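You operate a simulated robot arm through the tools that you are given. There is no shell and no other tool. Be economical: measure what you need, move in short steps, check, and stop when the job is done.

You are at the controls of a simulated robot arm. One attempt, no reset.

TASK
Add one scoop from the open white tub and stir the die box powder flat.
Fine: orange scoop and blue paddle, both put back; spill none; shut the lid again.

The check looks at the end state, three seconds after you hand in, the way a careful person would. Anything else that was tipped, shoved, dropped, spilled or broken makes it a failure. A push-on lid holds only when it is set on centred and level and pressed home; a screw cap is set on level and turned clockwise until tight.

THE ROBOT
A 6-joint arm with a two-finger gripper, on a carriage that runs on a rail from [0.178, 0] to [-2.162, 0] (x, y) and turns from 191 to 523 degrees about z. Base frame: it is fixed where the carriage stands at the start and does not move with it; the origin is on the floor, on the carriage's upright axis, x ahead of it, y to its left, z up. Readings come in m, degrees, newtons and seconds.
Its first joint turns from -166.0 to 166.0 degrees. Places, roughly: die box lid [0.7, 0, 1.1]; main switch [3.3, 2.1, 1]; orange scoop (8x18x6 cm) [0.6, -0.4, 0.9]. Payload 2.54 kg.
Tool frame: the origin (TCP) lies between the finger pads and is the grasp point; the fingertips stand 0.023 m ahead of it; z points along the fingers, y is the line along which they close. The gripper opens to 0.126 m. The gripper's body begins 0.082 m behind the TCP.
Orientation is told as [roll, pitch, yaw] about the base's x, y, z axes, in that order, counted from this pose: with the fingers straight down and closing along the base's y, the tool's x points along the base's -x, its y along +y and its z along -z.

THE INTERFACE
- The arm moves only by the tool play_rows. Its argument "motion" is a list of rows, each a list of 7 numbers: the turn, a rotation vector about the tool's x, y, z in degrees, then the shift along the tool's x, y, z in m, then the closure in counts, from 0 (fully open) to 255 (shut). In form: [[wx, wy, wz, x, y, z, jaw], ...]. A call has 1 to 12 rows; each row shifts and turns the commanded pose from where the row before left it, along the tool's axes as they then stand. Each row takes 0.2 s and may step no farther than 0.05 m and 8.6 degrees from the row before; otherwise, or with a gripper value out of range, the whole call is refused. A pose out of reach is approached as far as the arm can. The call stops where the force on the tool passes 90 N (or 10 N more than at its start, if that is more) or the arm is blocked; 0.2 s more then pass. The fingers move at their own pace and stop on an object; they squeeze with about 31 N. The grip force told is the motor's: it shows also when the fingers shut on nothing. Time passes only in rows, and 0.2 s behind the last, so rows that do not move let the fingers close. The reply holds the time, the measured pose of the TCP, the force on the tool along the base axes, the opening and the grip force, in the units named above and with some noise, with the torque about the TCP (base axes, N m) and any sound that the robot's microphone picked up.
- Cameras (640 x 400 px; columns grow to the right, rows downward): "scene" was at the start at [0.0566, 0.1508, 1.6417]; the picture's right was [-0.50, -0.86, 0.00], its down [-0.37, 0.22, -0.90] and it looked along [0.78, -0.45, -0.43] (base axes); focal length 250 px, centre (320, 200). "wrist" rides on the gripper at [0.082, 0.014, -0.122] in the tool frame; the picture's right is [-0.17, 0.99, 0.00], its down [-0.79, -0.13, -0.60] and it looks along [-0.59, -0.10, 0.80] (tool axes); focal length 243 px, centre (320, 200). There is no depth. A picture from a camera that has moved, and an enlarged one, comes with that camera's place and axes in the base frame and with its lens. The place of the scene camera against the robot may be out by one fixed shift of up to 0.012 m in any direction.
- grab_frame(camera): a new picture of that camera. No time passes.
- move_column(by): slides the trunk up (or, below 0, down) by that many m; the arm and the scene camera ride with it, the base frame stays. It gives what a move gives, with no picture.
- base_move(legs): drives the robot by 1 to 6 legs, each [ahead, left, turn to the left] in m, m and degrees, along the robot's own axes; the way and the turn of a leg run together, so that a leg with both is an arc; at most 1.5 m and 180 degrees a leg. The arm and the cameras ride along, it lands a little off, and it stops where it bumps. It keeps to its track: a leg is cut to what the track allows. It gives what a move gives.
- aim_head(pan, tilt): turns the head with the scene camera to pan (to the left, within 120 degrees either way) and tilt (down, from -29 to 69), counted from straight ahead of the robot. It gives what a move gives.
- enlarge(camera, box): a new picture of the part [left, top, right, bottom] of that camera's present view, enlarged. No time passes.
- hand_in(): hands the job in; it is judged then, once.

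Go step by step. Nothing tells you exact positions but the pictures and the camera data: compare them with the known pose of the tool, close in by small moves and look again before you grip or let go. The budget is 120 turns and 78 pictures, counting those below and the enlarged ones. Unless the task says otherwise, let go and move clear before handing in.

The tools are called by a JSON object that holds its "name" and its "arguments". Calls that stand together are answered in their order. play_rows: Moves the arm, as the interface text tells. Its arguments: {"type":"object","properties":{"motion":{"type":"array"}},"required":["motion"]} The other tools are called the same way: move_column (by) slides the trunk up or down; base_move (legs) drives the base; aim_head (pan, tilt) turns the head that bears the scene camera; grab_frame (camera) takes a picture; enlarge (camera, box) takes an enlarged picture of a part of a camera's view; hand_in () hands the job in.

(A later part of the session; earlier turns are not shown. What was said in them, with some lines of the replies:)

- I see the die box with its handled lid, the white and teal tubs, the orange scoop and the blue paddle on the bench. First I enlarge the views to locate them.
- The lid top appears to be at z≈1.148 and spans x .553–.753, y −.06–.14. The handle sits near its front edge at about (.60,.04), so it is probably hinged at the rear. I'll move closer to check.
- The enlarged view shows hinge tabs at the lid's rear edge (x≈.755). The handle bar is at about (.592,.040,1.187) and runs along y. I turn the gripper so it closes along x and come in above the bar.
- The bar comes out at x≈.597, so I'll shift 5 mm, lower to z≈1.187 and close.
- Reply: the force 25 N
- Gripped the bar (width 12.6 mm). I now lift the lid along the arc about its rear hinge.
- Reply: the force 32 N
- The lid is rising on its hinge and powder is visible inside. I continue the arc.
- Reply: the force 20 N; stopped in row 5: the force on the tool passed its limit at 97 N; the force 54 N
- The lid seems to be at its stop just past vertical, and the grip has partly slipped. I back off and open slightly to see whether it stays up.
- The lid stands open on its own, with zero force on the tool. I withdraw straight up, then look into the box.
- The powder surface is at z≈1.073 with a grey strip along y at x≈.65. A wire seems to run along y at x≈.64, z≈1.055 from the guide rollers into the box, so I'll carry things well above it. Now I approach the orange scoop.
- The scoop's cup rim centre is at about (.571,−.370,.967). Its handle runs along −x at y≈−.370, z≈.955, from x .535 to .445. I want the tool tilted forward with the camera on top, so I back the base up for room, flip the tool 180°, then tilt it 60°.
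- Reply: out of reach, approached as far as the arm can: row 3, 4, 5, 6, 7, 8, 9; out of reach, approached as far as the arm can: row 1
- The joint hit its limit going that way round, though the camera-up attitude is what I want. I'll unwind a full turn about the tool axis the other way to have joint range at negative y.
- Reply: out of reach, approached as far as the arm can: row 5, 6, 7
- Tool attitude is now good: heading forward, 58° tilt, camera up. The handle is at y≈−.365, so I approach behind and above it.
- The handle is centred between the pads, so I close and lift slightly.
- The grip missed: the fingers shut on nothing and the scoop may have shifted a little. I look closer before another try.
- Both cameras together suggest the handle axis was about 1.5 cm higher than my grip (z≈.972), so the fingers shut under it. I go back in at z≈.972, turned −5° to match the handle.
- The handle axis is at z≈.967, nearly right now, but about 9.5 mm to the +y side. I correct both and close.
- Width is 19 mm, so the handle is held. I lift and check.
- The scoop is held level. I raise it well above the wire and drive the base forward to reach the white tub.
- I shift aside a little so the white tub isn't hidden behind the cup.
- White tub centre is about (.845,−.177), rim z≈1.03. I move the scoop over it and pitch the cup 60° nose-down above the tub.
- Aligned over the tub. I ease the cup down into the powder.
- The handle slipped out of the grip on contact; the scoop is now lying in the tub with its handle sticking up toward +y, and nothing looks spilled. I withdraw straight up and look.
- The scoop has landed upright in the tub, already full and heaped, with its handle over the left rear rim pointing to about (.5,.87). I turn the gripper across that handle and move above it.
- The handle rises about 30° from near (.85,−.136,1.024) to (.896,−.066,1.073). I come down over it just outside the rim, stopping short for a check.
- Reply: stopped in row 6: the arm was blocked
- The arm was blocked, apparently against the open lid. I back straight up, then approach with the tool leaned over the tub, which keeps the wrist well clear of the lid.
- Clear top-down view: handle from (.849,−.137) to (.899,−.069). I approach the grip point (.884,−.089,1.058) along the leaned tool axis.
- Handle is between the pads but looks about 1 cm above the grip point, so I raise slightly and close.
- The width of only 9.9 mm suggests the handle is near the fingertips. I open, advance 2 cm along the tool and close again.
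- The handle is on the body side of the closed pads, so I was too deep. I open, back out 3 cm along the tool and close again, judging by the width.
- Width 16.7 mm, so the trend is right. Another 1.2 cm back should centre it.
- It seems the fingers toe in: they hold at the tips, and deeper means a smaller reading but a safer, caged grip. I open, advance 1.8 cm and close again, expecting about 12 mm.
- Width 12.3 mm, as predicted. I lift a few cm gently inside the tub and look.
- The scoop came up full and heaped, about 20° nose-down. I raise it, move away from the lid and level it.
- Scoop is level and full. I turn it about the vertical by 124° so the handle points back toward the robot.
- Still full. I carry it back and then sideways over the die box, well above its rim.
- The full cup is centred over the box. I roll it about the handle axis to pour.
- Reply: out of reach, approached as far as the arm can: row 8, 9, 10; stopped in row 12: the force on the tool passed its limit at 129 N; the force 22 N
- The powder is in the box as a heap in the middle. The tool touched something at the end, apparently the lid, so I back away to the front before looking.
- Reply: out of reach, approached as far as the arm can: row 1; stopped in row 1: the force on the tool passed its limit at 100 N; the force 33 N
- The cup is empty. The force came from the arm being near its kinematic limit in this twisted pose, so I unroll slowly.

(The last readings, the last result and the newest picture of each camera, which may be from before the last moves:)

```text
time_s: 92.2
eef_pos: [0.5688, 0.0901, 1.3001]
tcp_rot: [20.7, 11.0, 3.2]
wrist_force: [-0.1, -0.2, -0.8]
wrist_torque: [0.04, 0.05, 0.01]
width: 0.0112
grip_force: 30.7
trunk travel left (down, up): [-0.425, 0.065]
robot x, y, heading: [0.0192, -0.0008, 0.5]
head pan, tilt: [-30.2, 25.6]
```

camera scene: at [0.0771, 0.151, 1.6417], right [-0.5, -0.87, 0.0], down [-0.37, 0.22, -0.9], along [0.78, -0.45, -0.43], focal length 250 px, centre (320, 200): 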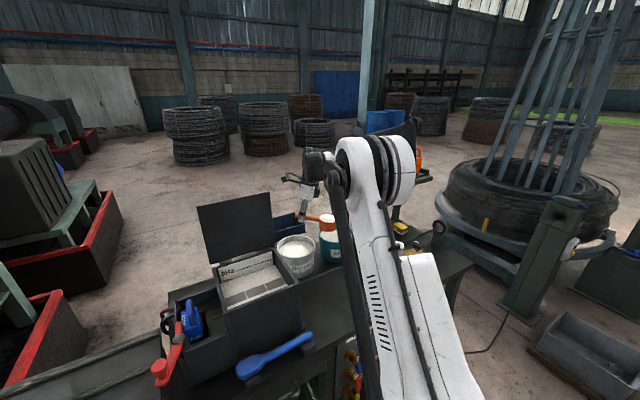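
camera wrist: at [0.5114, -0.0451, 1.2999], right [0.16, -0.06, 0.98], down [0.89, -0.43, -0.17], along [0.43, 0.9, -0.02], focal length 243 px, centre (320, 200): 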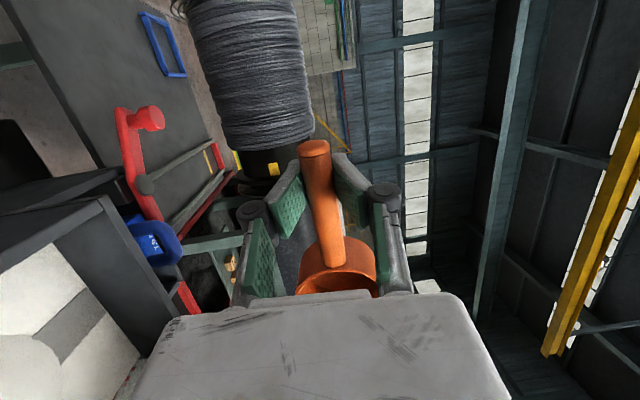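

{"name": "play_rows", "arguments": {"motion": [[6.7, 0, 1.4, 0, 0, 0, 255], [6.7, 0, 1.4, 0, 0, 0, 255], [6.7, 0, 1.4, 0, 0, 0, 255], [0, 0, 0, 0.045, 0, 0.01, 255], [0, 0, 0, 0.045, 0, 0.01, 255], [0, 0, 0, 0, -0.046, 0, 255], [0, 0, 0, 0, -0.046, 0, 255], [0, 0, 0, 0, -0.046, 0, 255], [0, 0, 0, 0, -0.046, 0, 255], [0, 0, 0, 0, -0.046, 0, 255], [0, 0, 0, 0, -0.046, 0, 255], [0, 0, 0, 0, -0.046, 0, 255]]}}

{"name": "play_rows", "arguments": {"motion": [[0, 0, 0, 0, -0.046, 0, 255], [0, 0, 0, 0, -0.046, 0, 255], [0, 0, 0, 0, -0.046, 0, 255], [0, 0, 0, -0.0083, 0, 0.045, 255], [0, 0, 0, -0.0083, 0, 0.045, 255], [0, 0, 0, -0.0083, 0, 0.045, 255], [0, 0, 0, -0.0083, 0, 0.045, 255], [0, 0, 0, 0, 0, 0, 255]]}}

{"name": "enlarge", "arguments": {"camera": "scene", "box": [210, 190, 450, 350]}}

```text
time_s: 94.8
eef_pos: [0.4715, -0.2325, 1.2983]
tcp_rot: [-0.2, 11.6, -1.0]
wrist_force: [0.3, -0.5, -0.8]
wrist_torque: [0.01, 0.02, -0.01]
width: 0.0109
grip_force: 31.1
trunk travel left (down, up): [-0.425, 0.065]
robot x, y, heading: [0.02, 0.0002, -0.2]
head pan, tilt: [-30.2, 25.6]
```

```text
time_s: 96.6
eef_pos: [0.466, -0.3699, 1.1151]
tcp_rot: [-0.1, 11.7, -1.0]
wrist_force: [-0.3, -0.8, -0.2]
wrist_torque: [0.02, 0.05, 0.0]
width: 0.0108
grip_force: 31.3
trunk travel left (down, up): [-0.425, 0.065]
robot x, y, heading: [0.0178, -0.0046, 0.2]
head pan, tilt: [-30.2, 25.6]
```

```text
2.50 times, centred on (330, 270) of scene
camera zoom: at [0.0772, 0.1508, 1.6418], right [-0.5, -0.87, 0.0], down [-0.37, 0.22, -0.9], along [0.78, -0.45, -0.43], focal length 626 px, centre (295, 25)
```

zoom: 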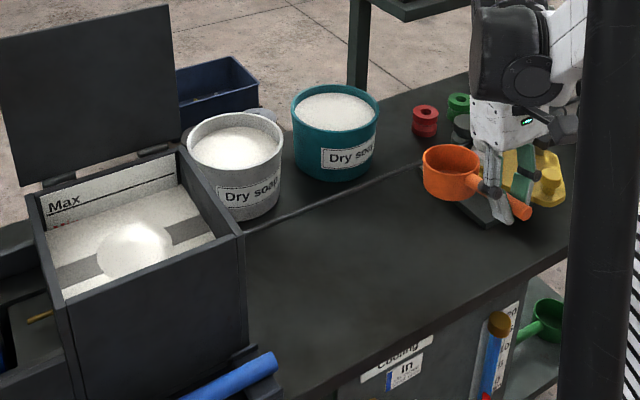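

No spill visible and a neat heap in the box. I lower the scoop to its place on the bench.

{"name": "play_rows", "arguments": {"motion": [[0, 0, 0, -0.0085, 0, 0.041, 255], [0, 0, 0, -0.0085, 0, 0.041, 255], [0, 0, 0, -0.0085, 0, 0.041, 255], [0, 0, 0, -0.001, 0, 0.004, 255], [0, 0, 0, -0.001, 0, 0.004, 255], [0, 0, 0, -0.001, 0, 0.003, 255], [0, 0, 0, 0, 0, 0, 255]]}}

```text
time_s: 98.2
eef_pos: [0.4654, -0.3695, 0.9781]
tcp_rot: [-0.2, 11.8, -1.0]
wrist_force: [-0.6, 0.2, 1.0]
wrist_torque: [0.0, -0.15, 0.0]
width: 0.0096
grip_force: 30.9
trunk travel left (down, up): [-0.425, 0.065]
robot x, y, heading: [0.0214, 0.0027, 0.2]
head pan, tilt: [-30.2, 25.6]
```

{"name": "play_rows", "arguments": {"motion": [[0, 0, 0, -0.0006, 0, 0.003, 255], [0, 0, 0, -0.0006, 0, 0.003, 255], [0, 0, 0, 0, 0, 0, 255]]}}

{"name": "enlarge", "arguments": {"camera": "scene", "box": [350, 230, 430, 300]}}

```text
time_s: 99.0
eef_pos: [0.4661, -0.3701, 0.9718]
tcp_rot: [-0.1, 11.7, -1.0]
wrist_force: [-1.1, 1.1, 1.5]
wrist_torque: [0.01, -0.22, 0.05]
width: 0.0084
grip_force: 31.1
trunk travel left (down, up): [-0.425, 0.065]
robot x, y, heading: [0.0212, -0.0, 0.2]
head pan, tilt: [-30.2, 25.6]
```

```text
5.71 times, centred on (390, 265) of scene
camera zoom: at [0.0768, 0.1511, 1.6417], right [-0.5, -0.87, 0.0], down [-0.37, 0.22, -0.9], along [0.78, -0.45, -0.43], focal length 1431 px, centre (-80, -171)
```

zoom: 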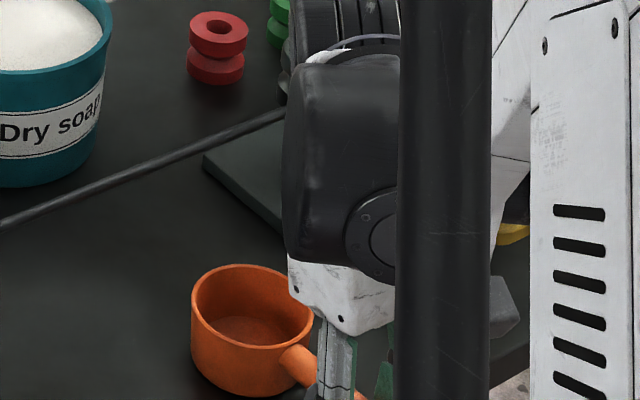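

The scoop is resting about 1.5 cm from its original spot, so I correct that with a small lift, shift and lower, then let go and rise.

{"name": "play_rows", "arguments": {"motion": [[0, 0, 0, 0.0026, 0, -0.0127, 255], [0, 0, 0, -0.0137, 0.015, -0.0028, 255], [0, 0, 0, -0.001, 0, 0.005, 255], [0, 0, 0, -0.001, 0, 0.005, 255], [0, 0, 0, -0.0006, 0, 0.0027, 255], [0, 0, 0, 0, 0, 0, 255], [0, 0, 0, 0, 0, 0, 200], [0, 0, 0, 0, 0, 0, 160], [0, 0, 0, 0, 0, 0, 130], [0, 0, 0, 0, 0, 0, 130]]}}

{"name": "play_rows", "arguments": {"motion": [[0, 0, 0, 0.004, 0, -0.02, 130], [0, 0, 0, 0.008, 0, -0.04, 130], [0, 0, 0, 0.008, 0, -0.04, 130], [0, 0, 0, 0.008, 0, -0.04, 130], [0, 0, 0, 0.008, 0, -0.04, 60], [0, -4, 0, 0.04, 0, 0, 60], [0, -8, 0, 0.04, 0, 0, 60], [0, 0, 0, 0, 0, 0, 60]]}}

{"name": "grab_frame", "arguments": {"camera": "wrist"}}

```text
time_s: 101.2
eef_pos: [0.48, -0.3532, 0.9725]
tcp_rot: [-0.1, 11.8, -1.0]
wrist_force: [-0.4, 0.3, -0.8]
wrist_torque: [0.0, 0.0, 0.02]
width: 0.0619
grip_force: 0.0
trunk travel left (down, up): [-0.425, 0.065]
robot x, y, heading: [0.0196, 0.0035, 0.1]
head pan, tilt: [-30.2, 25.6]
```

```text
time_s: 103.0
eef_pos: [0.402, -0.3535, 1.1708]
tcp_rot: [-0.1, -0.4, -1.0]
wrist_force: [0.1, 0.3, -0.5]
wrist_torque: [0.0, -0.04, 0.02]
width: 0.0964
grip_force: 0.1
trunk travel left (down, up): [-0.425, 0.065]
robot x, y, heading: [0.0216, -0.0041, -0.0]
head pan, tilt: [-30.2, 25.6]
```

```text
8 pictures are left
camera wrist: at [0.3198, -0.3378, 1.2922], right [0.18, 0.98, 0.0], down [0.78, -0.14, 0.6], along [0.59, -0.11, -0.8], focal length 243 px, centre (320, 200)
```

wrist: 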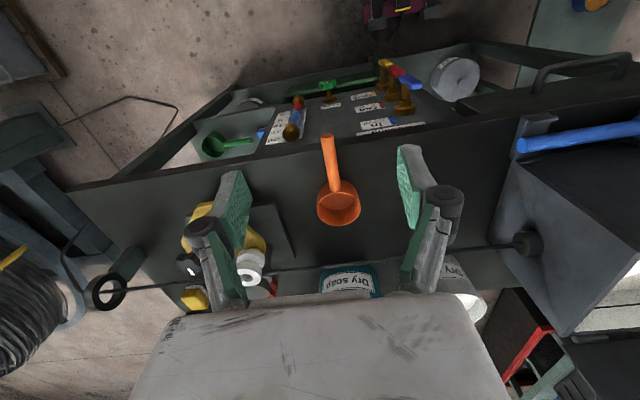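

The scoop is back upright in its place. The blue paddle lies along y at x≈.517, z≈.97, with its handle from y −.07 to .07 and its blade beyond. I back the base a little and set a forward-tilted grip closing in the x–z plane.

{"name": "base_move", "arguments": {"legs": [[-0.12, 0, 0]]}}

{"name": "play_rows", "arguments": {"motion": [[0, 0, -8.2, 0, 0, 0, 120], [0, 0, -8.2, 0, 0, 0, 120], [0, 0, -8.2, 0, 0, 0, 120], [0, 0, -8.2, 0, 0, 0, 120], [0, 0, -8.2, 0, 0, 0, 120], [0, 0, -8.2, 0, 0, 0, 120], [0, 0, -8.2, 0, 0, 0, 120], [0, 0, -8.2, 0, 0, 0, 120], [0, 0, -8.2, 0, 0, 0, 120], [0, 0, -8.2, 0, 0, 0, 120], [0, 0, -8.2, 0, 0, 0, 120], [0, 0, 0, 0, 0, 0, 120]]}}

{"name": "play_rows", "arguments": {"motion": [[8.33, 0, 0, 0, 0, 0, 120], [8.33, 0, 0, 0, 0, 0, 120], [8.33, 0, 0, 0, 0, 0, 120], [8.33, 0, 0, 0, 0, 0, 120], [8.33, 0, 0, 0, 0, 0, 120], [8.33, 0, 0, 0, 0, 0, 120], [0, 0, 0, 0, 0, 0, 120]]}}

```text
time_s: 104.2
eef_pos: [0.2845, -0.353, 1.1719]
tcp_rot: [-0.1, -0.2, -0.8]
wrist_force: [-1.6, 0.2, 1.2]
wrist_torque: [0.02, 0.0, -0.01]
width: 0.0966
grip_force: 0.0
trunk travel left (down, up): [-0.425, 0.065]
robot x, y, heading: [-0.0976, 0.0042, 0.3]
head pan, tilt: [-30.2, 25.6]
```

```text
time_s: 106.8
eef_pos: [0.285, -0.3531, 1.1706]
tcp_rot: [-0.3, 0.0, 89.4]
wrist_force: [0.1, 0.2, -0.6]
wrist_torque: [-0.01, 0.0, 0.01]
width: 0.0665
grip_force: 0.0
trunk travel left (down, up): [-0.425, 0.065]
robot x, y, heading: [-0.0975, 0.0, 0.5]
head pan, tilt: [-30.2, 25.6]
```

```text
time_s: 108.4
eef_pos: [0.2842, -0.3532, 1.1713]
tcp_rot: [-50.4, 0.2, 89.3]
wrist_force: [-0.4, 0.5, 1.0]
wrist_torque: [0.01, 0.0, 0.04]
width: 0.0665
grip_force: 0.1
trunk travel left (down, up): [-0.425, 0.065]
robot x, y, heading: [-0.1006, -0.0025, 0.5]
head pan, tilt: [-30.2, 25.6]
```

{"name": "play_rows", "arguments": {"motion": [[0, 0, 0, -0.0387, 0.0003, 0.0216, 130], [0, 0, 0, -0.0387, 0.0003, 0.0216, 130], [0, 0, 0, -0.0387, 0.0003, 0.0216, 130], [0, 0, 0, -0.0387, 0.0003, 0.0216, 130], [0, 0, 0, -0.0387, 0.0003, 0.0216, 130], [0, 0, 0, -0.0387, 0.0003, 0.0216, 130], [0, 0, 0, -0.0387, 0.0003, 0.0216, 130], [0, 0, 0, -0.0387, 0.0003, 0.0216, 130], [0, 0, 0, -0.0387, 0.0003, 0.0216, 130], [0, 0, 0, 0, 0, 0, 130]]}}

{"name": "grab_frame", "arguments": {"camera": "wrist"}}

```text
time_s: 110.6
eef_pos: [0.4459, -0.008, 1.0775]
tcp_rot: [-50.3, 0.2, 89.3]
wrist_force: [0.6, 0.0, 1.1]
wrist_torque: [-0.04, -0.01, -0.03]
width: 0.062
grip_force: 0.1
out of reach, approached as far as the arm can: row 7, 8, 9
trunk travel left (down, up): [-0.425, 0.065]
robot x, y, heading: [-0.1005, 0.0017, -0.0]
head pan, tilt: [-30.2, 25.6]
```

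```text
7 pictures are left
camera wrist: at [0.3429, -0.0884, 1.1443], right [-0.63, 0.17, -0.76], down [-0.36, 0.8, 0.48], along [0.69, 0.58, -0.44], focal length 243 px, centre (320, 200)
```

wrist: 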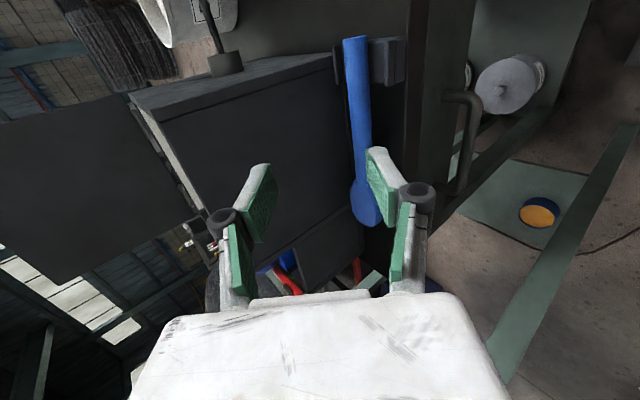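

The arm can't get low enough at this trunk height, so I lower the column and then enter around the handle with a narrower opening.

{"name": "move_column", "arguments": {"by": -0.12}}

{"name": "play_rows", "arguments": {"motion": [[0, 0, 0, 0, -0.0265, 0, 164], [0, 0, 0, 0, -0.0265, 0, 164], [0, 0, 0, 0, 0, 0, 164]]}}

```text
time_s: 112.1
eef_pos: [0.447, -0.0081, 0.9581]
tcp_rot: [-50.2, 0.1, 89.3]
wrist_force: [-0.5, -0.1, 0.0]
wrist_torque: [-0.03, 0.03, -0.04]
width: 0.0618
grip_force: 0.0
trunk travel left (down, up): [-0.305, 0.185]
robot x, y, heading: [-0.1009, -0.0002, 0.4]
head pan, tilt: [-30.2, 25.6]
```

```text
time_s: 112.9
eef_pos: [0.4809, -0.0108, 0.9993]
tcp_rot: [-50.2, 0.1, 89.3]
wrist_force: [-0.6, 0.9, -0.5]
wrist_torque: [0.0, -0.01, 0.0]
width: 0.045
grip_force: 0.1
trunk travel left (down, up): [-0.305, 0.185]
robot x, y, heading: [-0.0964, -0.0042, 0.2]
head pan, tilt: [-30.2, 25.6]
```

{"name": "play_rows", "arguments": {"motion": [[0, 0, 0, 0, 0.001, 0.0165, 164], [0, 0, 0, 0, 0, 0.0165, 164], [0, 0, 0, 0, 0, 0, 164], [0, 0, 0, 0, 0, 0, 255], [0, 0, 0, 0, 0, 0, 255], [0, 0, 0, 0, 0, 0, 255], [0, 0, 0, 0, 0, 0, 255]]}}

{"name": "grab_frame", "arguments": {"camera": "wrist"}}

```text
time_s: 114.5
eef_pos: [0.5045, -0.0089, 0.9767]
tcp_rot: [-50.2, 0.0, 89.3]
wrist_force: [-2.9, -0.6, 5.8]
wrist_torque: [0.05, -0.1, 0.01]
width: 0.0
grip_force: 28.3
trunk travel left (down, up): [-0.305, 0.185]
robot x, y, heading: [-0.098, 0.0014, 0.6]
head pan, tilt: [-30.2, 25.6]
```

```text
6 pictures are left
camera wrist: at [0.4006, -0.0901, 1.0435], right [-0.63, 0.17, -0.76], down [-0.36, 0.8, 0.48], along [0.69, 0.58, -0.44], focal length 243 px, centre (320, 200)
```

wrist: 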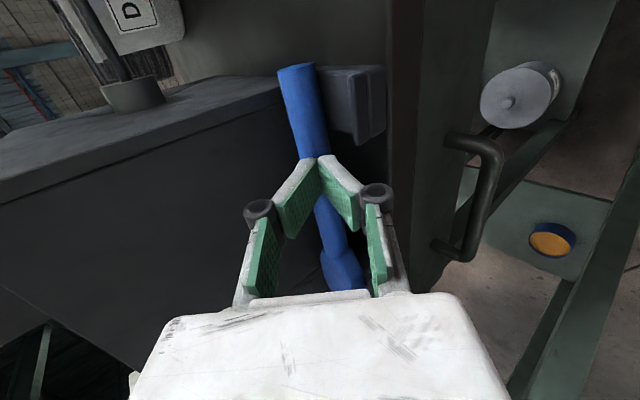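

The pads closed just short of the handle, with it beyond the tips. I retract slightly, open modestly, advance further and re-close.

{"name": "play_rows", "arguments": {"motion": [[0, 0, 0, 0, -0.001, -0.014, 255], [0, 0, 0, 0, -0.001, 0, 185], [0, 0, 0, 0, 0, 0, 185], [0, 0, 0, 0, 0, 0.01, 185], [0, 0, 0, 0, 0, 0.01, 185], [0, 0, 0, 0, 0, 0.008, 185], [0, 0, 0, 0, 0, 0.005, 185], [0, 0, 0, 0, 0, 0, 185], [0, 0, 0, 0, 0, 0, 255], [0, 0, 0, 0, 0, 0, 255], [0, 0, 0, 0, 0, 0, 255]]}}

```text
time_s: 116.9
eef_pos: [0.5199, -0.01, 0.9663]
tcp_rot: [-50.1, 0.1, 89.3]
wrist_force: [0.1, 0.2, -0.2]
wrist_torque: [-0.04, 0.0, 0.0]
width: 0.0195
grip_force: 31.1
trunk travel left (down, up): [-0.305, 0.185]
robot x, y, heading: [-0.0979, -0.0044, 0.4]
head pan, tilt: [-30.2, 25.6]
```

Gripped at 19.5 mm. I lift the paddle off its brackets, pull it back toward me and raise the column.

{"name": "play_rows", "arguments": {"motion": [[0, 0, 0, 0, -0.0154, -0.0128, 255], [0, 0, 0, 0, -0.0154, -0.0128, 255], [0, 0, 0, 0, -0.0154, -0.0128, 255], [0, 0, 0, 0, 0.019, -0.023, 255], [0, 0, 0, 0, 0.019, -0.023, 255], [0, 0, 0, 0, 0.019, -0.023, 255], [0, 0, 0, 0, 0, 0, 255]]}}

{"name": "move_column", "arguments": {"by": 0.185}}

{"name": "grab_frame", "arguments": {"camera": "scene"}}

```text
time_s: 118.5
eef_pos: [0.4338, -0.0086, 1.0256]
tcp_rot: [-50.3, 0.1, 89.3]
wrist_force: [0.1, 0.6, -2.2]
wrist_torque: [-0.09, 0.04, -0.03]
width: 0.0192
grip_force: 30.7
trunk travel left (down, up): [-0.305, 0.185]
robot x, y, heading: [-0.0944, 0.0027, 0.5]
head pan, tilt: [-30.2, 25.6]
```

```text
time_s: 120.6
eef_pos: [0.4321, -0.0081, 1.2105]
tcp_rot: [-50.1, 0.2, 89.4]
wrist_force: [0.8, -0.3, -0.1]
wrist_torque: [-0.03, -0.01, -0.02]
width: 0.0194
grip_force: 31.2
trunk travel left (down, up): [-0.49, 0.0]
robot x, y, heading: [-0.0969, -0.0008, 0.3]
head pan, tilt: [-30.2, 25.6]
```

```text
5 pictures are left
camera scene: at [-0.0418, 0.1511, 1.7066], right [-0.5, -0.87, 0.0], down [-0.37, 0.22, -0.9], along [0.78, -0.45, -0.43], focal length 250 px, centre (320, 200)
```

scene: 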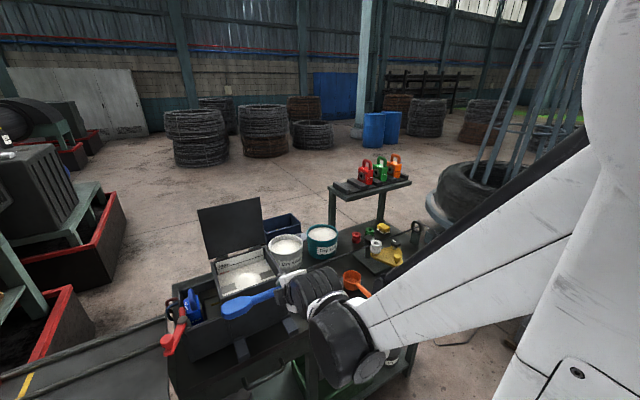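

Paddle held securely. I make the tool horizontal, raise it, and roll so that the blade hangs down.

{"name": "play_rows", "arguments": {"motion": [[7.6, 0, 0, 0, -0.02, 0, 255], [7.6, 0, 0, 0, -0.02, 0, 255], [7.6, 0, 0, 0, -0.02, 0, 255], [7.6, 0, 0, 0, -0.02, 0, 255], [7.6, 0, 0, 0, -0.02, 0, 255], [0, 0, 0, 0, -0.02, 0, 255], [0, 0, 0, 0, 0, 0, 255]]}}

{"name": "play_rows", "arguments": {"motion": [[0, 0, -6, 0, 0, 0, 255], [0, 0, -6, 0, 0, 0, 255], [0, 0, -6, 0, 0, 0, 255], [0, 0, -6, 0, 0, 0, 255], [0, 0, -6, 0, 0, 0, 255], [0, 0, -6, 0, 0, 0, 255], [0, 0, -6, 0, 0, 0, 255], [0, 0, -6, 0, 0, 0, 255], [0, 0, -6, 0, 0, 0, 255], [0, 0, -6, 0, 0, 0, 255], [0, 0, -6, 0, 0, 0, 255]]}}

```text
time_s: 122.2
eef_pos: [0.4731, -0.0082, 1.3208]
tcp_rot: [-88.2, 0.1, 89.3]
wrist_force: [-0.3, 0.4, -1.5]
wrist_torque: [-0.09, 0.04, -0.02]
width: 0.0192
grip_force: 30.6
trunk travel left (down, up): [-0.49, 0.0]
robot x, y, heading: [-0.0961, -0.0008, 0.3]
head pan, tilt: [-30.2, 25.6]
```

```text
time_s: 124.6
eef_pos: [0.4745, -0.0085, 1.32]
tcp_rot: [-85.4, 66.3, 93.4]
wrist_force: [-0.6, -0.5, -1.9]
wrist_torque: [-0.05, 0.0, -0.01]
width: 0.0194
grip_force: 30.6
trunk travel left (down, up): [-0.49, 0.0]
robot x, y, heading: [-0.0992, 0.0002, 0.1]
head pan, tilt: [-30.2, 25.6]
```

{"name": "play_rows", "arguments": {"motion": [[0, 0, -6, 0.015, 0, 0, 255], [0, 0, -6, 0, 0, 0, 255], [0, 0, 0, 0, -0.004, 0.044, 255], [0, 0, 0, 0, -0.004, 0.044, 255], [0, 0, 0, 0, -0.004, 0.044, 255], [0, 0, 0, 0, -0.004, 0.044, 255], [0, 0, 0, -0.03, 0.006, 0, 255], [0, 0, 0, -0.03, 0.006, 0, 255], [0, 0, 0, -0.025, 0.005, 0, 255], [0, 0, 0, 0, 0, 0, 255]]}}

{"name": "enlarge", "arguments": {"camera": "scene", "box": [190, 190, 310, 310]}}

```text
time_s: 126.8
eef_pos: [0.6487, 0.0021, 1.2458]
tcp_rot: [-81.1, 78.0, 98.1]
wrist_force: [0.3, 0.7, -0.7]
wrist_torque: [-0.04, 0.02, 0.01]
width: 0.019
grip_force: 30.6
out of reach, approached as far as the arm can: row 2
trunk travel left (down, up): [-0.49, 0.0]
robot x, y, heading: [-0.0926, 0.0004, 0.5]
head pan, tilt: [-30.2, 25.6]
```

```text
3.33 times, centred on (250, 250) of scene
camera zoom: at [-0.0418, 0.1511, 1.7068], right [-0.5, -0.87, 0.0], down [-0.37, 0.22, -0.9], along [0.78, -0.45, -0.43], focal length 835 px, centre (553, 33)
```

zoom: 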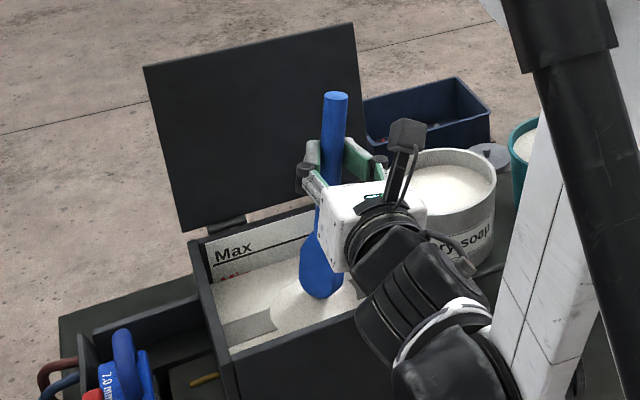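

The blade is in the box just at the heap. I sweep it gently along y at several x positions, keeping the tip above the wire.

{"name": "play_rows", "arguments": {"motion": [[0, 0, 0, -0.0073, -0.0342, 0, 255], [0, 0, 0, -0.0073, -0.0342, 0, 255], [0, 0, 0, -0.0137, 0.0029, 0, 255], [0, 0, 0, 0.0079, 0.0372, 0, 255], [0, 0, 0, 0.0079, 0.0372, 0, 255], [0, 0, 0, 0.0079, 0.0372, 0, 255], [0, 0, 0, 0, 0, -0.045, 255], [0, 0, 0, -0.0079, -0.0372, 0, 255], [0, 0, 0, -0.0079, -0.0372, 0, 255], [0, 0, 0, -0.0079, -0.0372, 0, 255], [0, 0, 0, 0, 0, 0.045, 255], [0, 0, 0, 0, 0, 0.045, 255]]}}

{"name": "play_rows", "arguments": {"motion": [[0, 0, 0, 0.0079, 0.0372, 0, 255], [0, 0, 0, 0.0079, 0.0372, 0, 255], [0, 0, 0, 0.0079, 0.0372, 0, 255], [0, 0, 0, 0, 0, -0.045, 255], [0, 0, 0, -0.0079, -0.0372, 0, 255], [0, 0, 0, -0.0079, -0.0372, 0, 255], [0, 0, 0, -0.0079, -0.0372, 0, 255], [0, 0, 0, -0.0035, 0, -0.022, 255], [0, 0, 0, 0.0079, 0.0372, 0, 255], [0, 0, 0, 0.0079, 0.0372, 0, 255], [0, 0, 0, 0.0079, 0.0372, 0, 255], [0, 0, 0, 0, 0, 0.045, 255]]}}

{"name": "enlarge", "arguments": {"camera": "scene", "box": [190, 190, 310, 310]}}

```text
time_s: 129.4
eef_pos: [0.6975, 0.0882, 1.2289]
tcp_rot: [-81.0, 77.9, 98.1]
wrist_force: [1.3, -5.1, -2.2]
wrist_torque: [-0.78, -0.21, -0.07]
width: 0.0193
grip_force: 31.6
out of reach, approached as far as the arm can: row 6, 7, 8
trunk travel left (down, up): [-0.49, 0.0]
robot x, y, heading: [-0.1006, -0.0009, 0.3]
head pan, tilt: [-30.2, 25.6]
```

```text
time_s: 132.0
eef_pos: [0.675, -0.0184, 1.2262]
tcp_rot: [-81.0, 78.0, 97.6]
wrist_force: [1.2, -0.2, -1.1]
wrist_torque: [-0.03, 0.01, -0.01]
width: 0.0181
grip_force: 31.3
out of reach, approached as far as the arm can: row 3, 5, 11
trunk travel left (down, up): [-0.49, 0.0]
robot x, y, heading: [-0.0942, -0.0006, 0.2]
head pan, tilt: [-30.2, 25.6]
```

```text
3.33 times, centred on (250, 250) of scene
camera zoom: at [-0.0411, 0.1505, 1.7067], right [-0.5, -0.87, 0.0], down [-0.38, 0.22, -0.9], along [0.78, -0.45, -0.43], focal length 835 px, centre (553, 33)
```

zoom: 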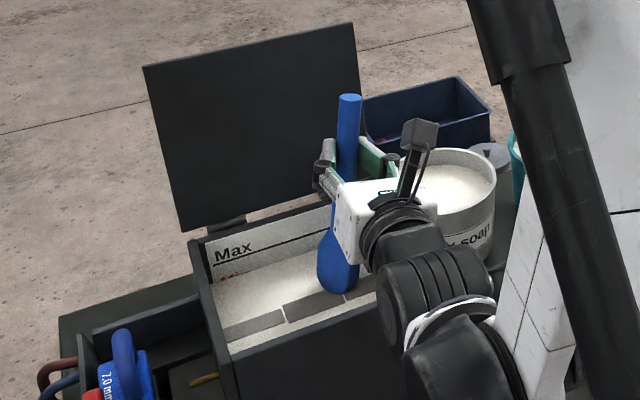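

The heap is gone and the surface looks level, but the grey crust strip over the wire remains. I'll turn the heading slightly for reach and make a slightly deeper pass along the strip, watching forces.

{"name": "play_rows", "arguments": {"motion": [[-7.3, 1.56, 0, 0, 0, -0.0125, 255], [-7.3, 1.56, 0, 0, 0, -0.0125, 255], [0, 0, 0, 0.0056, 0.0265, 0.0073, 255], [0, 0, 0, -0.0098, 0.0021, 0, 255], [0, 0, 0, -0.0072, -0.034, -0.0093, 255], [0, 0, 0, -0.0072, -0.034, -0.0093, 255], [0, 0, 0, -0.0072, -0.034, -0.0093, 255], [0, 0, 0, 0, 0, 0, 255]]}}

```text
time_s: 133.8
eef_pos: [0.6511, 0.0689, 1.2022]
tcp_rot: [-65.4, 77.5, 108.4]
wrist_force: [1.0, 0.3, -1.3]
wrist_torque: [0.0, -0.04, -0.03]
width: 0.0178
grip_force: 31.1
out of reach, approached as far as the arm can: row 1, 2
trunk travel left (down, up): [-0.49, 0.0]
robot x, y, heading: [-0.0968, 0.0016, 0.4]
head pan, tilt: [-30.2, 25.6]
```

{"name": "play_rows", "arguments": {"motion": [[0, 0, 0, 0.008, -0.0017, 0, 255], [0, 0, 0, 0.0072, 0.034, 0.006, 255], [0, 0, 0, 0.0072, 0.034, 0.006, 255], [0, 0, 0, 0.0072, 0.034, 0.006, 255], [0, 0, 0, 0, 0, 0, 255]]}}

{"name": "enlarge", "arguments": {"camera": "scene", "box": [190, 190, 310, 310]}}

```text
time_s: 135.0
eef_pos: [0.6586, -0.0398, 1.2123]
tcp_rot: [-65.5, 77.5, 108.5]
wrist_force: [0.5, -0.8, -1.1]
wrist_torque: [0.0, 0.05, 0.04]
width: 0.0183
grip_force: 31.3
trunk travel left (down, up): [-0.49, 0.0]
robot x, y, heading: [-0.0963, 0.0041, 0.4]
head pan, tilt: [-30.2, 25.6]
```

```text
3.33 times, centred on (250, 250) of scene
camera zoom: at [-0.0417, 0.1504, 1.7068], right [-0.5, -0.87, 0.0], down [-0.37, 0.22, -0.9], along [0.78, -0.45, -0.43], focal length 835 px, centre (553, 33)
```

zoom: 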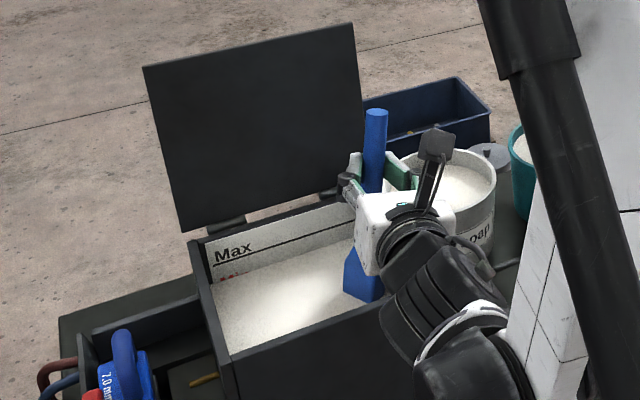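

The crust strip is gone and the powder is flat and white. I withdraw the paddle straight up, bring it out to the front and roll it back to horizontal.

{"name": "play_rows", "arguments": {"motion": [[0, 0, 0, 0.039, -0.0079, -0.0036, 255], [0, 0, 0, 0.039, -0.0079, -0.0036, 255], [0, 0, 0, 0.039, -0.0079, -0.0036, 255], [0, 0, 0, -0.0031, 0.005, -0.0446, 255], [0, 0, 0, -0.0031, 0.005, -0.0446, 255], [0, 0, 0, -0.0031, 0.005, -0.0446, 255], [0, 0, 0, -0.0031, 0.005, -0.0446, 255], [0, 0, 0, -0.0014, 0.002, -0.02, 255], [5.4, -1.1, -0.5, 0, 0, 0, 255], [0, 0, 0, 0, 0, 0, 255]]}}

{"name": "play_rows", "arguments": {"motion": [[0, 0, 6.45, 0, 0, 0, 255], [0, 0, 6.45, 0, 0, 0, 255], [0, 0, 6.45, 0, 0, 0, 255], [0, 0, 6.45, 0, 0, 0, 255], [0, 0, 6.45, 0, 0, 0, 255], [0, 0, 6.45, 0, 0, 0, 255], [0, 0, 6.45, 0, 0, 0, 255], [0, 0, 6.45, 0, 0, 0, 255], [0, 0, 6.45, 0, 0, 0, 255], [0, 0, 6.45, 0, 0, 0, 255], [0, 0, 6.45, 0, 0, 0, 255], [0, 0, 6.45, 0, 0, 0, 255]]}}

```text
time_s: 137.2
eef_pos: [0.4582, -0.0165, 1.3299]
tcp_rot: [-64.7, 77.4, 112.8]
wrist_force: [-0.3, -0.4, -0.6]
wrist_torque: [-0.05, 0.02, -0.01]
width: 0.018
grip_force: 31.4
out of reach, approached as far as the arm can: row 9
trunk travel left (down, up): [-0.49, 0.0]
robot x, y, heading: [-0.0974, 0.0011, 0.4]
head pan, tilt: [-30.2, 25.6]
```

```text
time_s: 139.8
eef_pos: [0.4582, -0.0088, 1.3302]
tcp_rot: [-84.8, 1.1, 90.0]
wrist_force: [-0.5, -0.5, -1.1]
wrist_torque: [-0.07, 0.03, 0.02]
width: 0.018
grip_force: 31.0
out of reach, approached as far as the arm can: row 1
trunk travel left (down, up): [-0.49, 0.0]
robot x, y, heading: [-0.0979, -0.0007, 0.3]
head pan, tilt: [-30.2, 25.6]
```

{"name": "play_rows", "arguments": {"motion": [[-6.94, 0, 0.3, 0, 0, 0, 255], [-6.94, 0, 0.3, 0, 0, 0, 255], [-6.94, 0, 0.4, 0, 0, 0, 255], [-6.94, 0, 0, 0, 0, 0, 255], [-6.94, 0, 0, 0, 0, 0, 255], [0, 0, 0, 0, 0.036, 0.0193, 255], [0, 0, 0, 0, 0.036, 0.0193, 255], [0, 0, 0, 0, 0.036, 0.0193, 255], [0, 0, 0, 0, 0, 0, 255]]}}

{"name": "move_column", "arguments": {"by": -0.185}}

{"name": "grab_frame", "arguments": {"camera": "wrist"}}

```text
time_s: 141.8
eef_pos: [0.4344, -0.0106, 1.2106]
tcp_rot: [-50.2, 0.3, 89.8]
wrist_force: [0.4, -0.2, -0.4]
wrist_torque: [-0.06, -0.01, 0.0]
width: 0.0179
grip_force: 30.7
trunk travel left (down, up): [-0.49, 0.0]
robot x, y, heading: [-0.0945, 0.0006, 0.2]
head pan, tilt: [-30.2, 25.6]
```

```text
time_s: 143.8
eef_pos: [0.4332, -0.0107, 1.0248]
tcp_rot: [-50.0, 0.2, 89.7]
wrist_force: [0.5, 0.0, -1.2]
wrist_torque: [-0.06, 0.0, 0.01]
width: 0.0181
grip_force: 31.2
trunk travel left (down, up): [-0.305, 0.185]
robot x, y, heading: [-0.0972, 0.0029, 0.2]
head pan, tilt: [-30.2, 25.6]
```

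```text
1 pictures are left
camera wrist: at [0.332, -0.0928, 1.093], right [-0.63, 0.17, -0.76], down [-0.37, 0.79, 0.48], along [0.68, 0.58, -0.44], focal length 243 px, centre (320, 200)
```

wrist: 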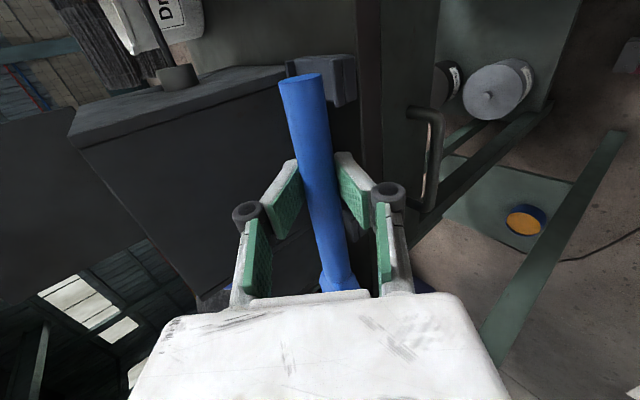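

Same hold as when I picked it up. I retrace the path: forward above the brackets, then down.

{"name": "play_rows", "arguments": {"motion": [[0, 0, 0, 0, -0.0184, 0.0222, 255], [0, 0, 0, 0, -0.0184, 0.0222, 255], [0, 0, 0, 0, -0.0184, 0.0222, 255], [0, 0, 0, 0, 0.0146, 0.0121, 255], [0, 0, 0, 0, 0.0146, 0.0121, 255], [0, 0, 0, 0, 0.0115, 0.0096, 255], [0, 0, 0, 0, 0, 0, 255]]}}

```text
time_s: 145.4
eef_pos: [0.5223, -0.0105, 0.9718]
tcp_rot: [-50.2, 0.2, 89.8]
wrist_force: [0.4, 0.1, -0.8]
wrist_torque: [-0.08, 0.02, -0.01]
width: 0.0179
grip_force: 30.6
trunk travel left (down, up): [-0.305, 0.185]
robot x, y, heading: [-0.0978, -0.0004, 0.1]
head pan, tilt: [-30.2, 25.6]
```

{"name": "play_rows", "arguments": {"motion": [[0, 0, 0, 0, 0.0032, 0.0027, 255], [0, 0, 0, 0, 0.0023, 0.0019, 255], [0, 0, 0, 0, 0, 0, 255]]}}

```text
time_s: 146.2
eef_pos: [0.5213, -0.0123, 0.9642]
tcp_rot: [-50.1, 0.1, 89.7]
wrist_force: [0.7, -0.1, -1.0]
wrist_torque: [-0.05, 0.03, -0.01]
width: 0.0176
grip_force: 31.2
trunk travel left (down, up): [-0.305, 0.185]
robot x, y, heading: [-0.0999, 0.0009, 0.3]
head pan, tilt: [-30.2, 25.6]
```

{"name": "play_rows", "arguments": {"motion": [[0, 0, 0, 0, 0.0016, 0.0013, 255], [0, 0, 0, 0, 0.0016, 0.0013, 255], [0, 0, 0, 0, 0, 0, 255]]}}

```text
time_s: 147.0
eef_pos: [0.5213, -0.0113, 0.9622]
tcp_rot: [-50.3, 0.2, 89.9]
wrist_force: [7.1, 2.1, 22.5]
wrist_torque: [-0.73, -0.29, 0.25]
width: 0.0172
grip_force: 31.3
trunk travel left (down, up): [-0.305, 0.185]
robot x, y, heading: [-0.0969, 0.0003, 0.3]
head pan, tilt: [-30.2, 25.6]
```

It's seated (22 N). I relieve slightly, open gently and withdraw along the tool axis.

{"name": "play_rows", "arguments": {"motion": [[0, 0, 0, 0, -0.0008, -0.0007, 255], [0, 0, 0, 0, 0, 0, 215], [0, 0, 0, 0, 0, 0, 195], [0, 0, 0, 0, 0, 0, 180], [0, 0, 0, 0, 0, 0, 170], [0, 0, 0, 0, 0, 0, 170], [0, 0, 0, 0, 0, -0.015, 170], [0, 0, 0, 0, 0, -0.03, 160], [0, 0, 0, 0, 0, -0.04, 150], [0, 0, 0, 0, 0, -0.04, 140], [0, 0, 0, 0, 0, 0, 120]]}}

```text
time_s: 149.4
eef_pos: [0.4251, -0.0106, 1.0415]
tcp_rot: [-50.2, 0.3, 89.8]
wrist_force: [-0.4, -0.1, -0.2]
wrist_torque: [0.0, -0.05, 0.0]
width: 0.0671
grip_force: 0.1
trunk travel left (down, up): [-0.305, 0.185]
robot x, y, heading: [-0.0973, 0.0014, -0.0]
head pan, tilt: [-30.2, 25.6]
```

Paddle is back on its brackets. Now the lid: I raise the column, set the tool vertical, lift, and move the base back to its starting place.

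{"name": "move_column", "arguments": {"by": 0.12}}

{"name": "play_rows", "arguments": {"motion": [[-8.37, 0, 0, 0, 0, 0, 120], [-8.37, 0, 0, 0, 0, 0, 120], [-8.37, 0, 0, 0, 0, 0, 120], [-8.37, 0, 0, 0, 0, 0, 120], [-8.37, 0, 0, 0, 0, 0, 120], [-8.37, 0, 0, 0, 0, 0, 120], [0, 0, 0, 0, 0, -0.048, 120], [0, 0, 0, 0, 0, -0.048, 120], [0, 0, 0, 0, 0, -0.048, 120], [0, 0, 0, 0, 0, -0.048, 120], [0, 0, 0, 0, 0, -0.048, 176], [0, 0, 0, 0, 0, -0.048, 176]]}}

{"name": "base_move", "arguments": {"legs": [[0.1, 0, 0]]}}

```text
time_s: 150.9
eef_pos: [0.4244, -0.0119, 1.1613]
tcp_rot: [-50.1, 0.1, 89.8]
wrist_force: [0.6, -0.5, 0.3]
wrist_torque: [-0.01, 0.02, -0.02]
width: 0.0666
grip_force: 0.0
trunk travel left (down, up): [-0.425, 0.065]
robot x, y, heading: [-0.0993, 0.0003, 0.4]
head pan, tilt: [-30.2, 25.6]
```

```text
time_s: 153.5
eef_pos: [0.4267, -0.0106, 1.4489]
tcp_rot: [0.1, 0.2, 89.8]
wrist_force: [-0.6, 0.1, -0.9]
wrist_torque: [-0.01, -0.01, -0.01]
width: 0.039
grip_force: 0.0
trunk travel left (down, up): [-0.425, 0.065]
robot x, y, heading: [-0.0998, -0.0007, 0.4]
head pan, tilt: [-30.2, 25.6]
```

```text
time_s: 154.7
eef_pos: [0.5259, -0.0111, 1.4483]
tcp_rot: [0.1, 0.3, 89.6]
wrist_force: [0.8, 0.0, -0.3]
wrist_torque: [-0.02, 0.02, 0.01]
width: 0.039
grip_force: 0.1
trunk travel left (down, up): [-0.425, 0.065]
robot x, y, heading: [-0.0022, 0.0004, 0.4]
head pan, tilt: [-30.2, 25.6]
```

{"name": "play_rows", "arguments": {"motion": [[0, 0, 0, -0.0075, -0.0412, 0, 176], [0, 0, 0, -0.0075, -0.0412, 0, 176], [0, 0, 0, -0.0075, -0.0412, 0, 176], [0, 0, 0, -0.0075, -0.0412, 0, 176], [0, 0, 0, -0.0075, -0.0412, 0, 176], [0, 0, 0, -0.0075, -0.0412, 0, 176], [0, 0, 0, -0.0075, -0.0412, 0, 176], [0, 0, 0, 0, 0, 0, 176]]}}

{"name": "grab_frame", "arguments": {"camera": "wrist"}}

```text
time_s: 156.4
eef_pos: [0.8124, 0.0399, 1.45]
tcp_rot: [0.1, 0.2, 89.7]
wrist_force: [0.5, 0.0, -0.2]
wrist_torque: [-0.02, 0.01, -0.02]
width: 0.0393
grip_force: 0.2
trunk travel left (down, up): [-0.425, 0.065]
robot x, y, heading: [0.0025, 0.0012, 0.4]
head pan, tilt: [-30.2, 25.6]
```

```text
0 pictures are left
camera wrist: at [0.7981, -0.043, 1.5708], right [-0.99, 0.17, 0.0], down [0.14, 0.79, 0.59], along [0.1, 0.59, -0.8], focal length 243 px, centre (320, 200)
```

wrist: 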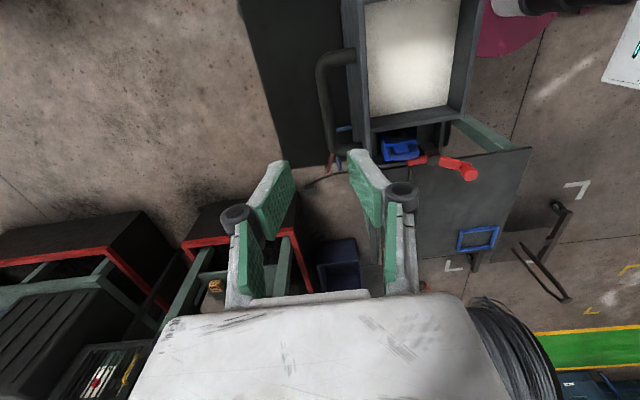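

The powder in the box is white and flat. The bar is at x≈.805, z≈1.30, as expected. I descend around it and close.

{"name": "play_rows", "arguments": {"motion": [[0, 0, 0, 0, 0.003, 0.045, 176], [0, 0, 0, 0, 0, 0.045, 176], [0, 0, 0, 0, 0, 0.03, 176], [0, 0, 0, 0, 0, 0.015, 176], [0, 0, 0, 0, 0, 0.004, 176], [0, 0, 0, 0, 0, 0, 176]]}}

{"name": "play_rows", "arguments": {"motion": [[0, 0, 0, 0, 0.003, 0, 176], [0, 0, 0, 0, 0, 0, 255], [0, 0, 0, 0, 0, 0, 255], [0, 0, 0, 0, 0, 0, 255]]}}

```text
time_s: 157.8
eef_pos: [0.8102, 0.0393, 1.309]
tcp_rot: [0.1, 0.2, 89.7]
wrist_force: [-0.6, 0.5, 0.0]
wrist_torque: [0.0, 0.01, 0.01]
width: 0.0387
grip_force: 0.1
trunk travel left (down, up): [-0.425, 0.065]
robot x, y, heading: [0.0011, -0.0004, 0.3]
head pan, tilt: [-30.2, 25.6]
```

```text
time_s: 158.8
eef_pos: [0.8058, 0.0393, 1.309]
tcp_rot: [0.2, 0.2, 89.7]
wrist_force: [-28.2, -1.2, -29.4]
wrist_torque: [0.23, 3.34, -0.67]
width: 0.0236
grip_force: 31.2
trunk travel left (down, up): [-0.425, 0.065]
robot x, y, heading: [0.0011, -0.0001, 0.5]
head pan, tilt: [-30.2, 25.6]
```

The −x finger is pressing the bar, so I shift the hand 6 mm toward it to centre the grip.

{"name": "play_rows", "arguments": {"motion": [[0, 0, 0, 0, 0.003, 0, 255], [0, 0, 0, 0, 0.003, 0, 255], [0, 0, 0, 0, 0.0, 0, 255], [0, 0, 0, 0, 0, 0, 255]]}}

```text
time_s: 159.8
eef_pos: [0.8001, 0.0392, 1.3103]
tcp_rot: [0.1, 0.1, 89.7]
wrist_force: [-24.7, -2.2, -18.3]
wrist_torque: [0.32, 3.89, -0.66]
width: 0.0183
grip_force: 30.5
trunk travel left (down, up): [-0.425, 0.065]
robot x, y, heading: [-0.0002, -0.0019, 0.4]
head pan, tilt: [-30.2, 25.6]
```

{"name": "play_rows", "arguments": {"motion": [[0, 0, 0, 0, 0.007, -0.001, 255], [0, 0, 0, 0, 0.008, -0.002, 255], [0, 0, 0, 0, 0, 0, 255]]}}

```text
time_s: 160.7
eef_pos: [0.7877, 0.0393, 1.31]
tcp_rot: [0.1, 0.2, 89.7]
wrist_force: [-4.2, -1.0, -37.7]
wrist_torque: [0.39, -0.15, -0.56]
width: 0.0135
grip_force: 39.6
trunk travel left (down, up): [-0.425, 0.065]
robot x, y, heading: [0.0001, 0.0001, 0.4]
head pan, tilt: [-30.2, 25.6]
```

The bar is gripped now. I bring the lid down by reversing the opening arc.

{"name": "play_rows", "arguments": {"motion": [[0, 0, 0, 0, 0.0175, 0.004, 255], [0, 0, 0, 0, 0.0174, -0.001, 255], [0, 0, 0, 0, 0.021, 0.0015, 255], [0, 0, 0, 0, 0.021, 0.0045, 255], [0, 0, 0, 0, 0.02, 0.007, 255], [0, 0, 0, 0, 0.019, 0.0097, 255], [0, 0, 0, 0, 0, 0, 255]]}}

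```text
time_s: 162.2
eef_pos: [0.6734, 0.0383, 1.2847]
tcp_rot: [0.1, 0.2, 89.7]
wrist_force: [13.6, -2.7, -24.8]
wrist_torque: [0.04, -0.27, -0.2]
width: 0.0098
grip_force: 37.6
trunk travel left (down, up): [-0.425, 0.065]
robot x, y, heading: [0.0026, -0.0009, 0.2]
head pan, tilt: [-30.2, 25.6]
```

{"name": "play_rows", "arguments": {"motion": [[0, 0, 0, 0, 0.0177, 0.0122, 255], [0, 0, 0, 0, 0.0157, 0.0142, 255], [0, 0, 0, 0, 0.0136, 0.0164, 255], [0, 0, 0, 0, 0.0118, 0.0177, 255], [0, 0, 0, 0, 0.009, 0.0185, 255], [0, 0, 0, 0, 0.0033, 0.01, 255], [0, 0, 0, 0, 0, 0, 255]]}}

```text
time_s: 163.8
eef_pos: [0.6021, 0.0394, 1.1964]
tcp_rot: [0.3, 0.1, 89.7]
wrist_force: [25.9, -10.6, -10.0]
wrist_torque: [-0.08, -0.39, 0.24]
width: 0.009
grip_force: 37.0
trunk travel left (down, up): [-0.425, 0.065]
robot x, y, heading: [-0.0028, -0.0008, 0.2]
head pan, tilt: [-30.2, 25.6]
```

{"name": "play_rows", "arguments": {"motion": [[0, 0, 0, 0, 0.002, 0.007, 255], [0, 0, 0, 0, 0.001, 0.005, 255], [0, 0, 0, 0, 0, 0.003, 255], [0, 0, 0, 0, 0, 0, 255]]}}

```text
time_s: 164.8
eef_pos: [0.5989, 0.0389, 1.1803]
tcp_rot: [0.2, 0.2, 89.7]
wrist_force: [23.2, -10.4, -8.7]
wrist_torque: [-0.02, -0.23, 0.28]
width: 0.0084
grip_force: 35.7
trunk travel left (down, up): [-0.425, 0.065]
robot x, y, heading: [0.0014, 0.0026, 0.2]
head pan, tilt: [-30.2, 25.6]
```

{"name": "play_rows", "arguments": {"motion": [[0, 0, 0, 0, 0.0005, 0.003, 255], [0, 0, 0, 0, 0, 0.003, 255], [0, 0, 0, 0, 0, 0, 255]]}}

```text
time_s: 165.7
eef_pos: [0.5978, 0.0405, 1.1749]
tcp_rot: [0.2, 0.1, 89.8]
wrist_force: [28.5, 0.2, 5.8]
wrist_torque: [0.0, -0.18, 0.26]
width: 0.0059
grip_force: 33.8
trunk travel left (down, up): [-0.425, 0.065]
robot x, y, heading: [0.0019, -0.0005, 0.4]
head pan, tilt: [-30.2, 25.6]
```

The lid appears seated, as the bar now slides up between the pads. I open and rise, then press lightly on the lid near its front to confirm it is shut.

{"name": "play_rows", "arguments": {"motion": [[0, 0, 0, 0, 0, -0.002, 170], [0, 0, 0, 0, 0, 0, 150], [0, 0, 0, 0, 0, -0.03, 150], [0, 0, 0, 0, 0, -0.03, 150], [0, 0, 0, 0, -0.03, 0, 255], [0, 0, 0, 0, -0.03, 0, 255], [0, 0, 0, 0, 0, 0, 255], [0, 0, 0, 0, 0, 0.03, 255], [0, 0, 0, 0, 0, 0.025, 255], [0, 0, 0, 0, 0, 0, 255]]}}

```text
time_s: 167.8
eef_pos: [0.6552, 0.0401, 1.1845]
tcp_rot: [0.1, 0.2, 89.7]
wrist_force: [0.2, 0.2, -0.4]
wrist_torque: [0.01, 0.0, 0.02]
width: 0.0003
grip_force: 28.1
trunk travel left (down, up): [-0.425, 0.065]
robot x, y, heading: [0.0015, -0.0024, 0.3]
head pan, tilt: [-30.2, 25.6]
```

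{"name": "play_rows", "arguments": {"motion": [[0, 0, 0, 0, 0, 0.005, 255], [0, 0, 0, 0, 0, 0.004, 255], [0, 0, 0, 0, 0, 0.003, 255], [0, 0, 0, 0, 0, 0.002, 255], [0, 0, 0, 0, 0, 0, 255]]}}

```text
time_s: 169.1
eef_pos: [0.6564, 0.0398, 1.1693]
tcp_rot: [0.1, 0.2, 89.7]
wrist_force: [0.4, 0.2, -0.3]
wrist_torque: [-0.06, 0.03, -0.01]
width: 0.0
grip_force: 28.5
trunk travel left (down, up): [-0.425, 0.065]
robot x, y, heading: [-0.0019, 0.0001, 0.4]
head pan, tilt: [-30.2, 25.6]
```

{"name": "play_rows", "arguments": {"motion": [[0, 0, 0, 0, 0, 0.003, 255], [0, 0, 0, 0, 0, 0.002, 255], [0, 0, 0, 0, 0, 0.002, 255], [0, 0, 0, 0, 0, 0, 255]]}}

```text
time_s: 170.1
eef_pos: [0.6553, 0.0398, 1.1633]
tcp_rot: [0.1, 0.2, 89.7]
wrist_force: [0.3, 0.5, 0.1]
wrist_torque: [-0.02, 0.0, -0.01]
width: 0.0
grip_force: 28.6
trunk travel left (down, up): [-0.425, 0.065]
robot x, y, heading: [-0.0007, 0.0007, 0.1]
head pan, tilt: [-30.2, 25.6]
```

{"name": "play_rows", "arguments": {"motion": [[0, 0, 0, 0, 0, 0.003, 255], [0, 0, 0, 0, 0, 0.003, 255], [0, 0, 0, 0, 0, 0.003, 255], [0, 0, 0, 0, 0, 0, 255]]}}

```text
time_s: 170.9
eef_pos: [0.6564, 0.0384, 1.1599]
tcp_rot: [-0.3, 0.3, 89.8]
wrist_force: [-4.0, 0.2, 51.6]
wrist_torque: [0.11, 0.1, 0.0]
width: 0.0059
grip_force: 28.0
trunk travel left (down, up): [-0.425, 0.065]
robot x, y, heading: [-0.0002, 0.0001, -0.0]
head pan, tilt: [-30.2, 25.6]
stopped in row 4: the force on the tool passed its limit at 95 N (the readings are from after the stop); the commanded pose is now the measured one
```

The lid is firmly down: rigid contact and no give. I lift away and bring the arm clear.

{"name": "play_rows", "arguments": {"motion": [[0, 0, 0, 0, 0, -0.03, 255], [0, 0, 0, 0, 0, -0.045, 255], [0, 0, 0, 0, 0, -0.045, 255], [0, 0, 0, 0, 0, -0.045, 255], [0, 0, 0, 0, 0, -0.045, 255], [0, 0, 0, 0, 0.045, 0, 150], [0, 0, 0, 0, 0.045, 0, 100], [0, 0, 0, 0, 0.045, 0, 100], [0, 0, 0, 0, 0.045, 0, 100], [0, 0, 0, 0, 0.045, 0, 100], [0, 0, 0, 0, 0, 0, 100]]}}

```text
time_s: 173.3
eef_pos: [0.4352, 0.0406, 1.3641]
tcp_rot: [-0.1, 0.2, 89.7]
wrist_force: [-0.1, -0.2, -0.7]
wrist_torque: [0.0, -0.05, 0.01]
width: 0.0766
grip_force: 0.1
trunk travel left (down, up): [-0.425, 0.065]
robot x, y, heading: [-0.0005, 0.003, 0.4]
head pan, tilt: [-30.2, 25.6]
```

As far as I can tell everything is done: the scoop is added, the powder stirred flat, and the scoop and paddle put back. The lid is shut and the arm is clear, so I hand in.

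{"name": "hand_in", "arguments": {}}

```text
The job is handed in.
```

I added one scoop from the white tub to the die box, stirred the powder flat, put both tools back, shut the lid and handed the job in.

I had no pictures left at the end, so a few points rest on earlier views or force readings:

- **Powder:** it looked white and level in the last view before I closed the lid, with the grey strip gone. I saw no spill in any picture.
- **Orange scoop:** it stands upright on the bench close to its original spot. It slipped from the grip once into the white tub, where it filled; I picked it up from there.
- **Blue paddle:** it is back on its brackets, judged by the contact force when I set it down. I took no picture after letting go.
- **Lid:** it felt firmly seated when I pressed on it. The arm hit something hard twice while the lid was open. One may have been the lid; the other was probably the arm at its joint limit. I saw no damage.
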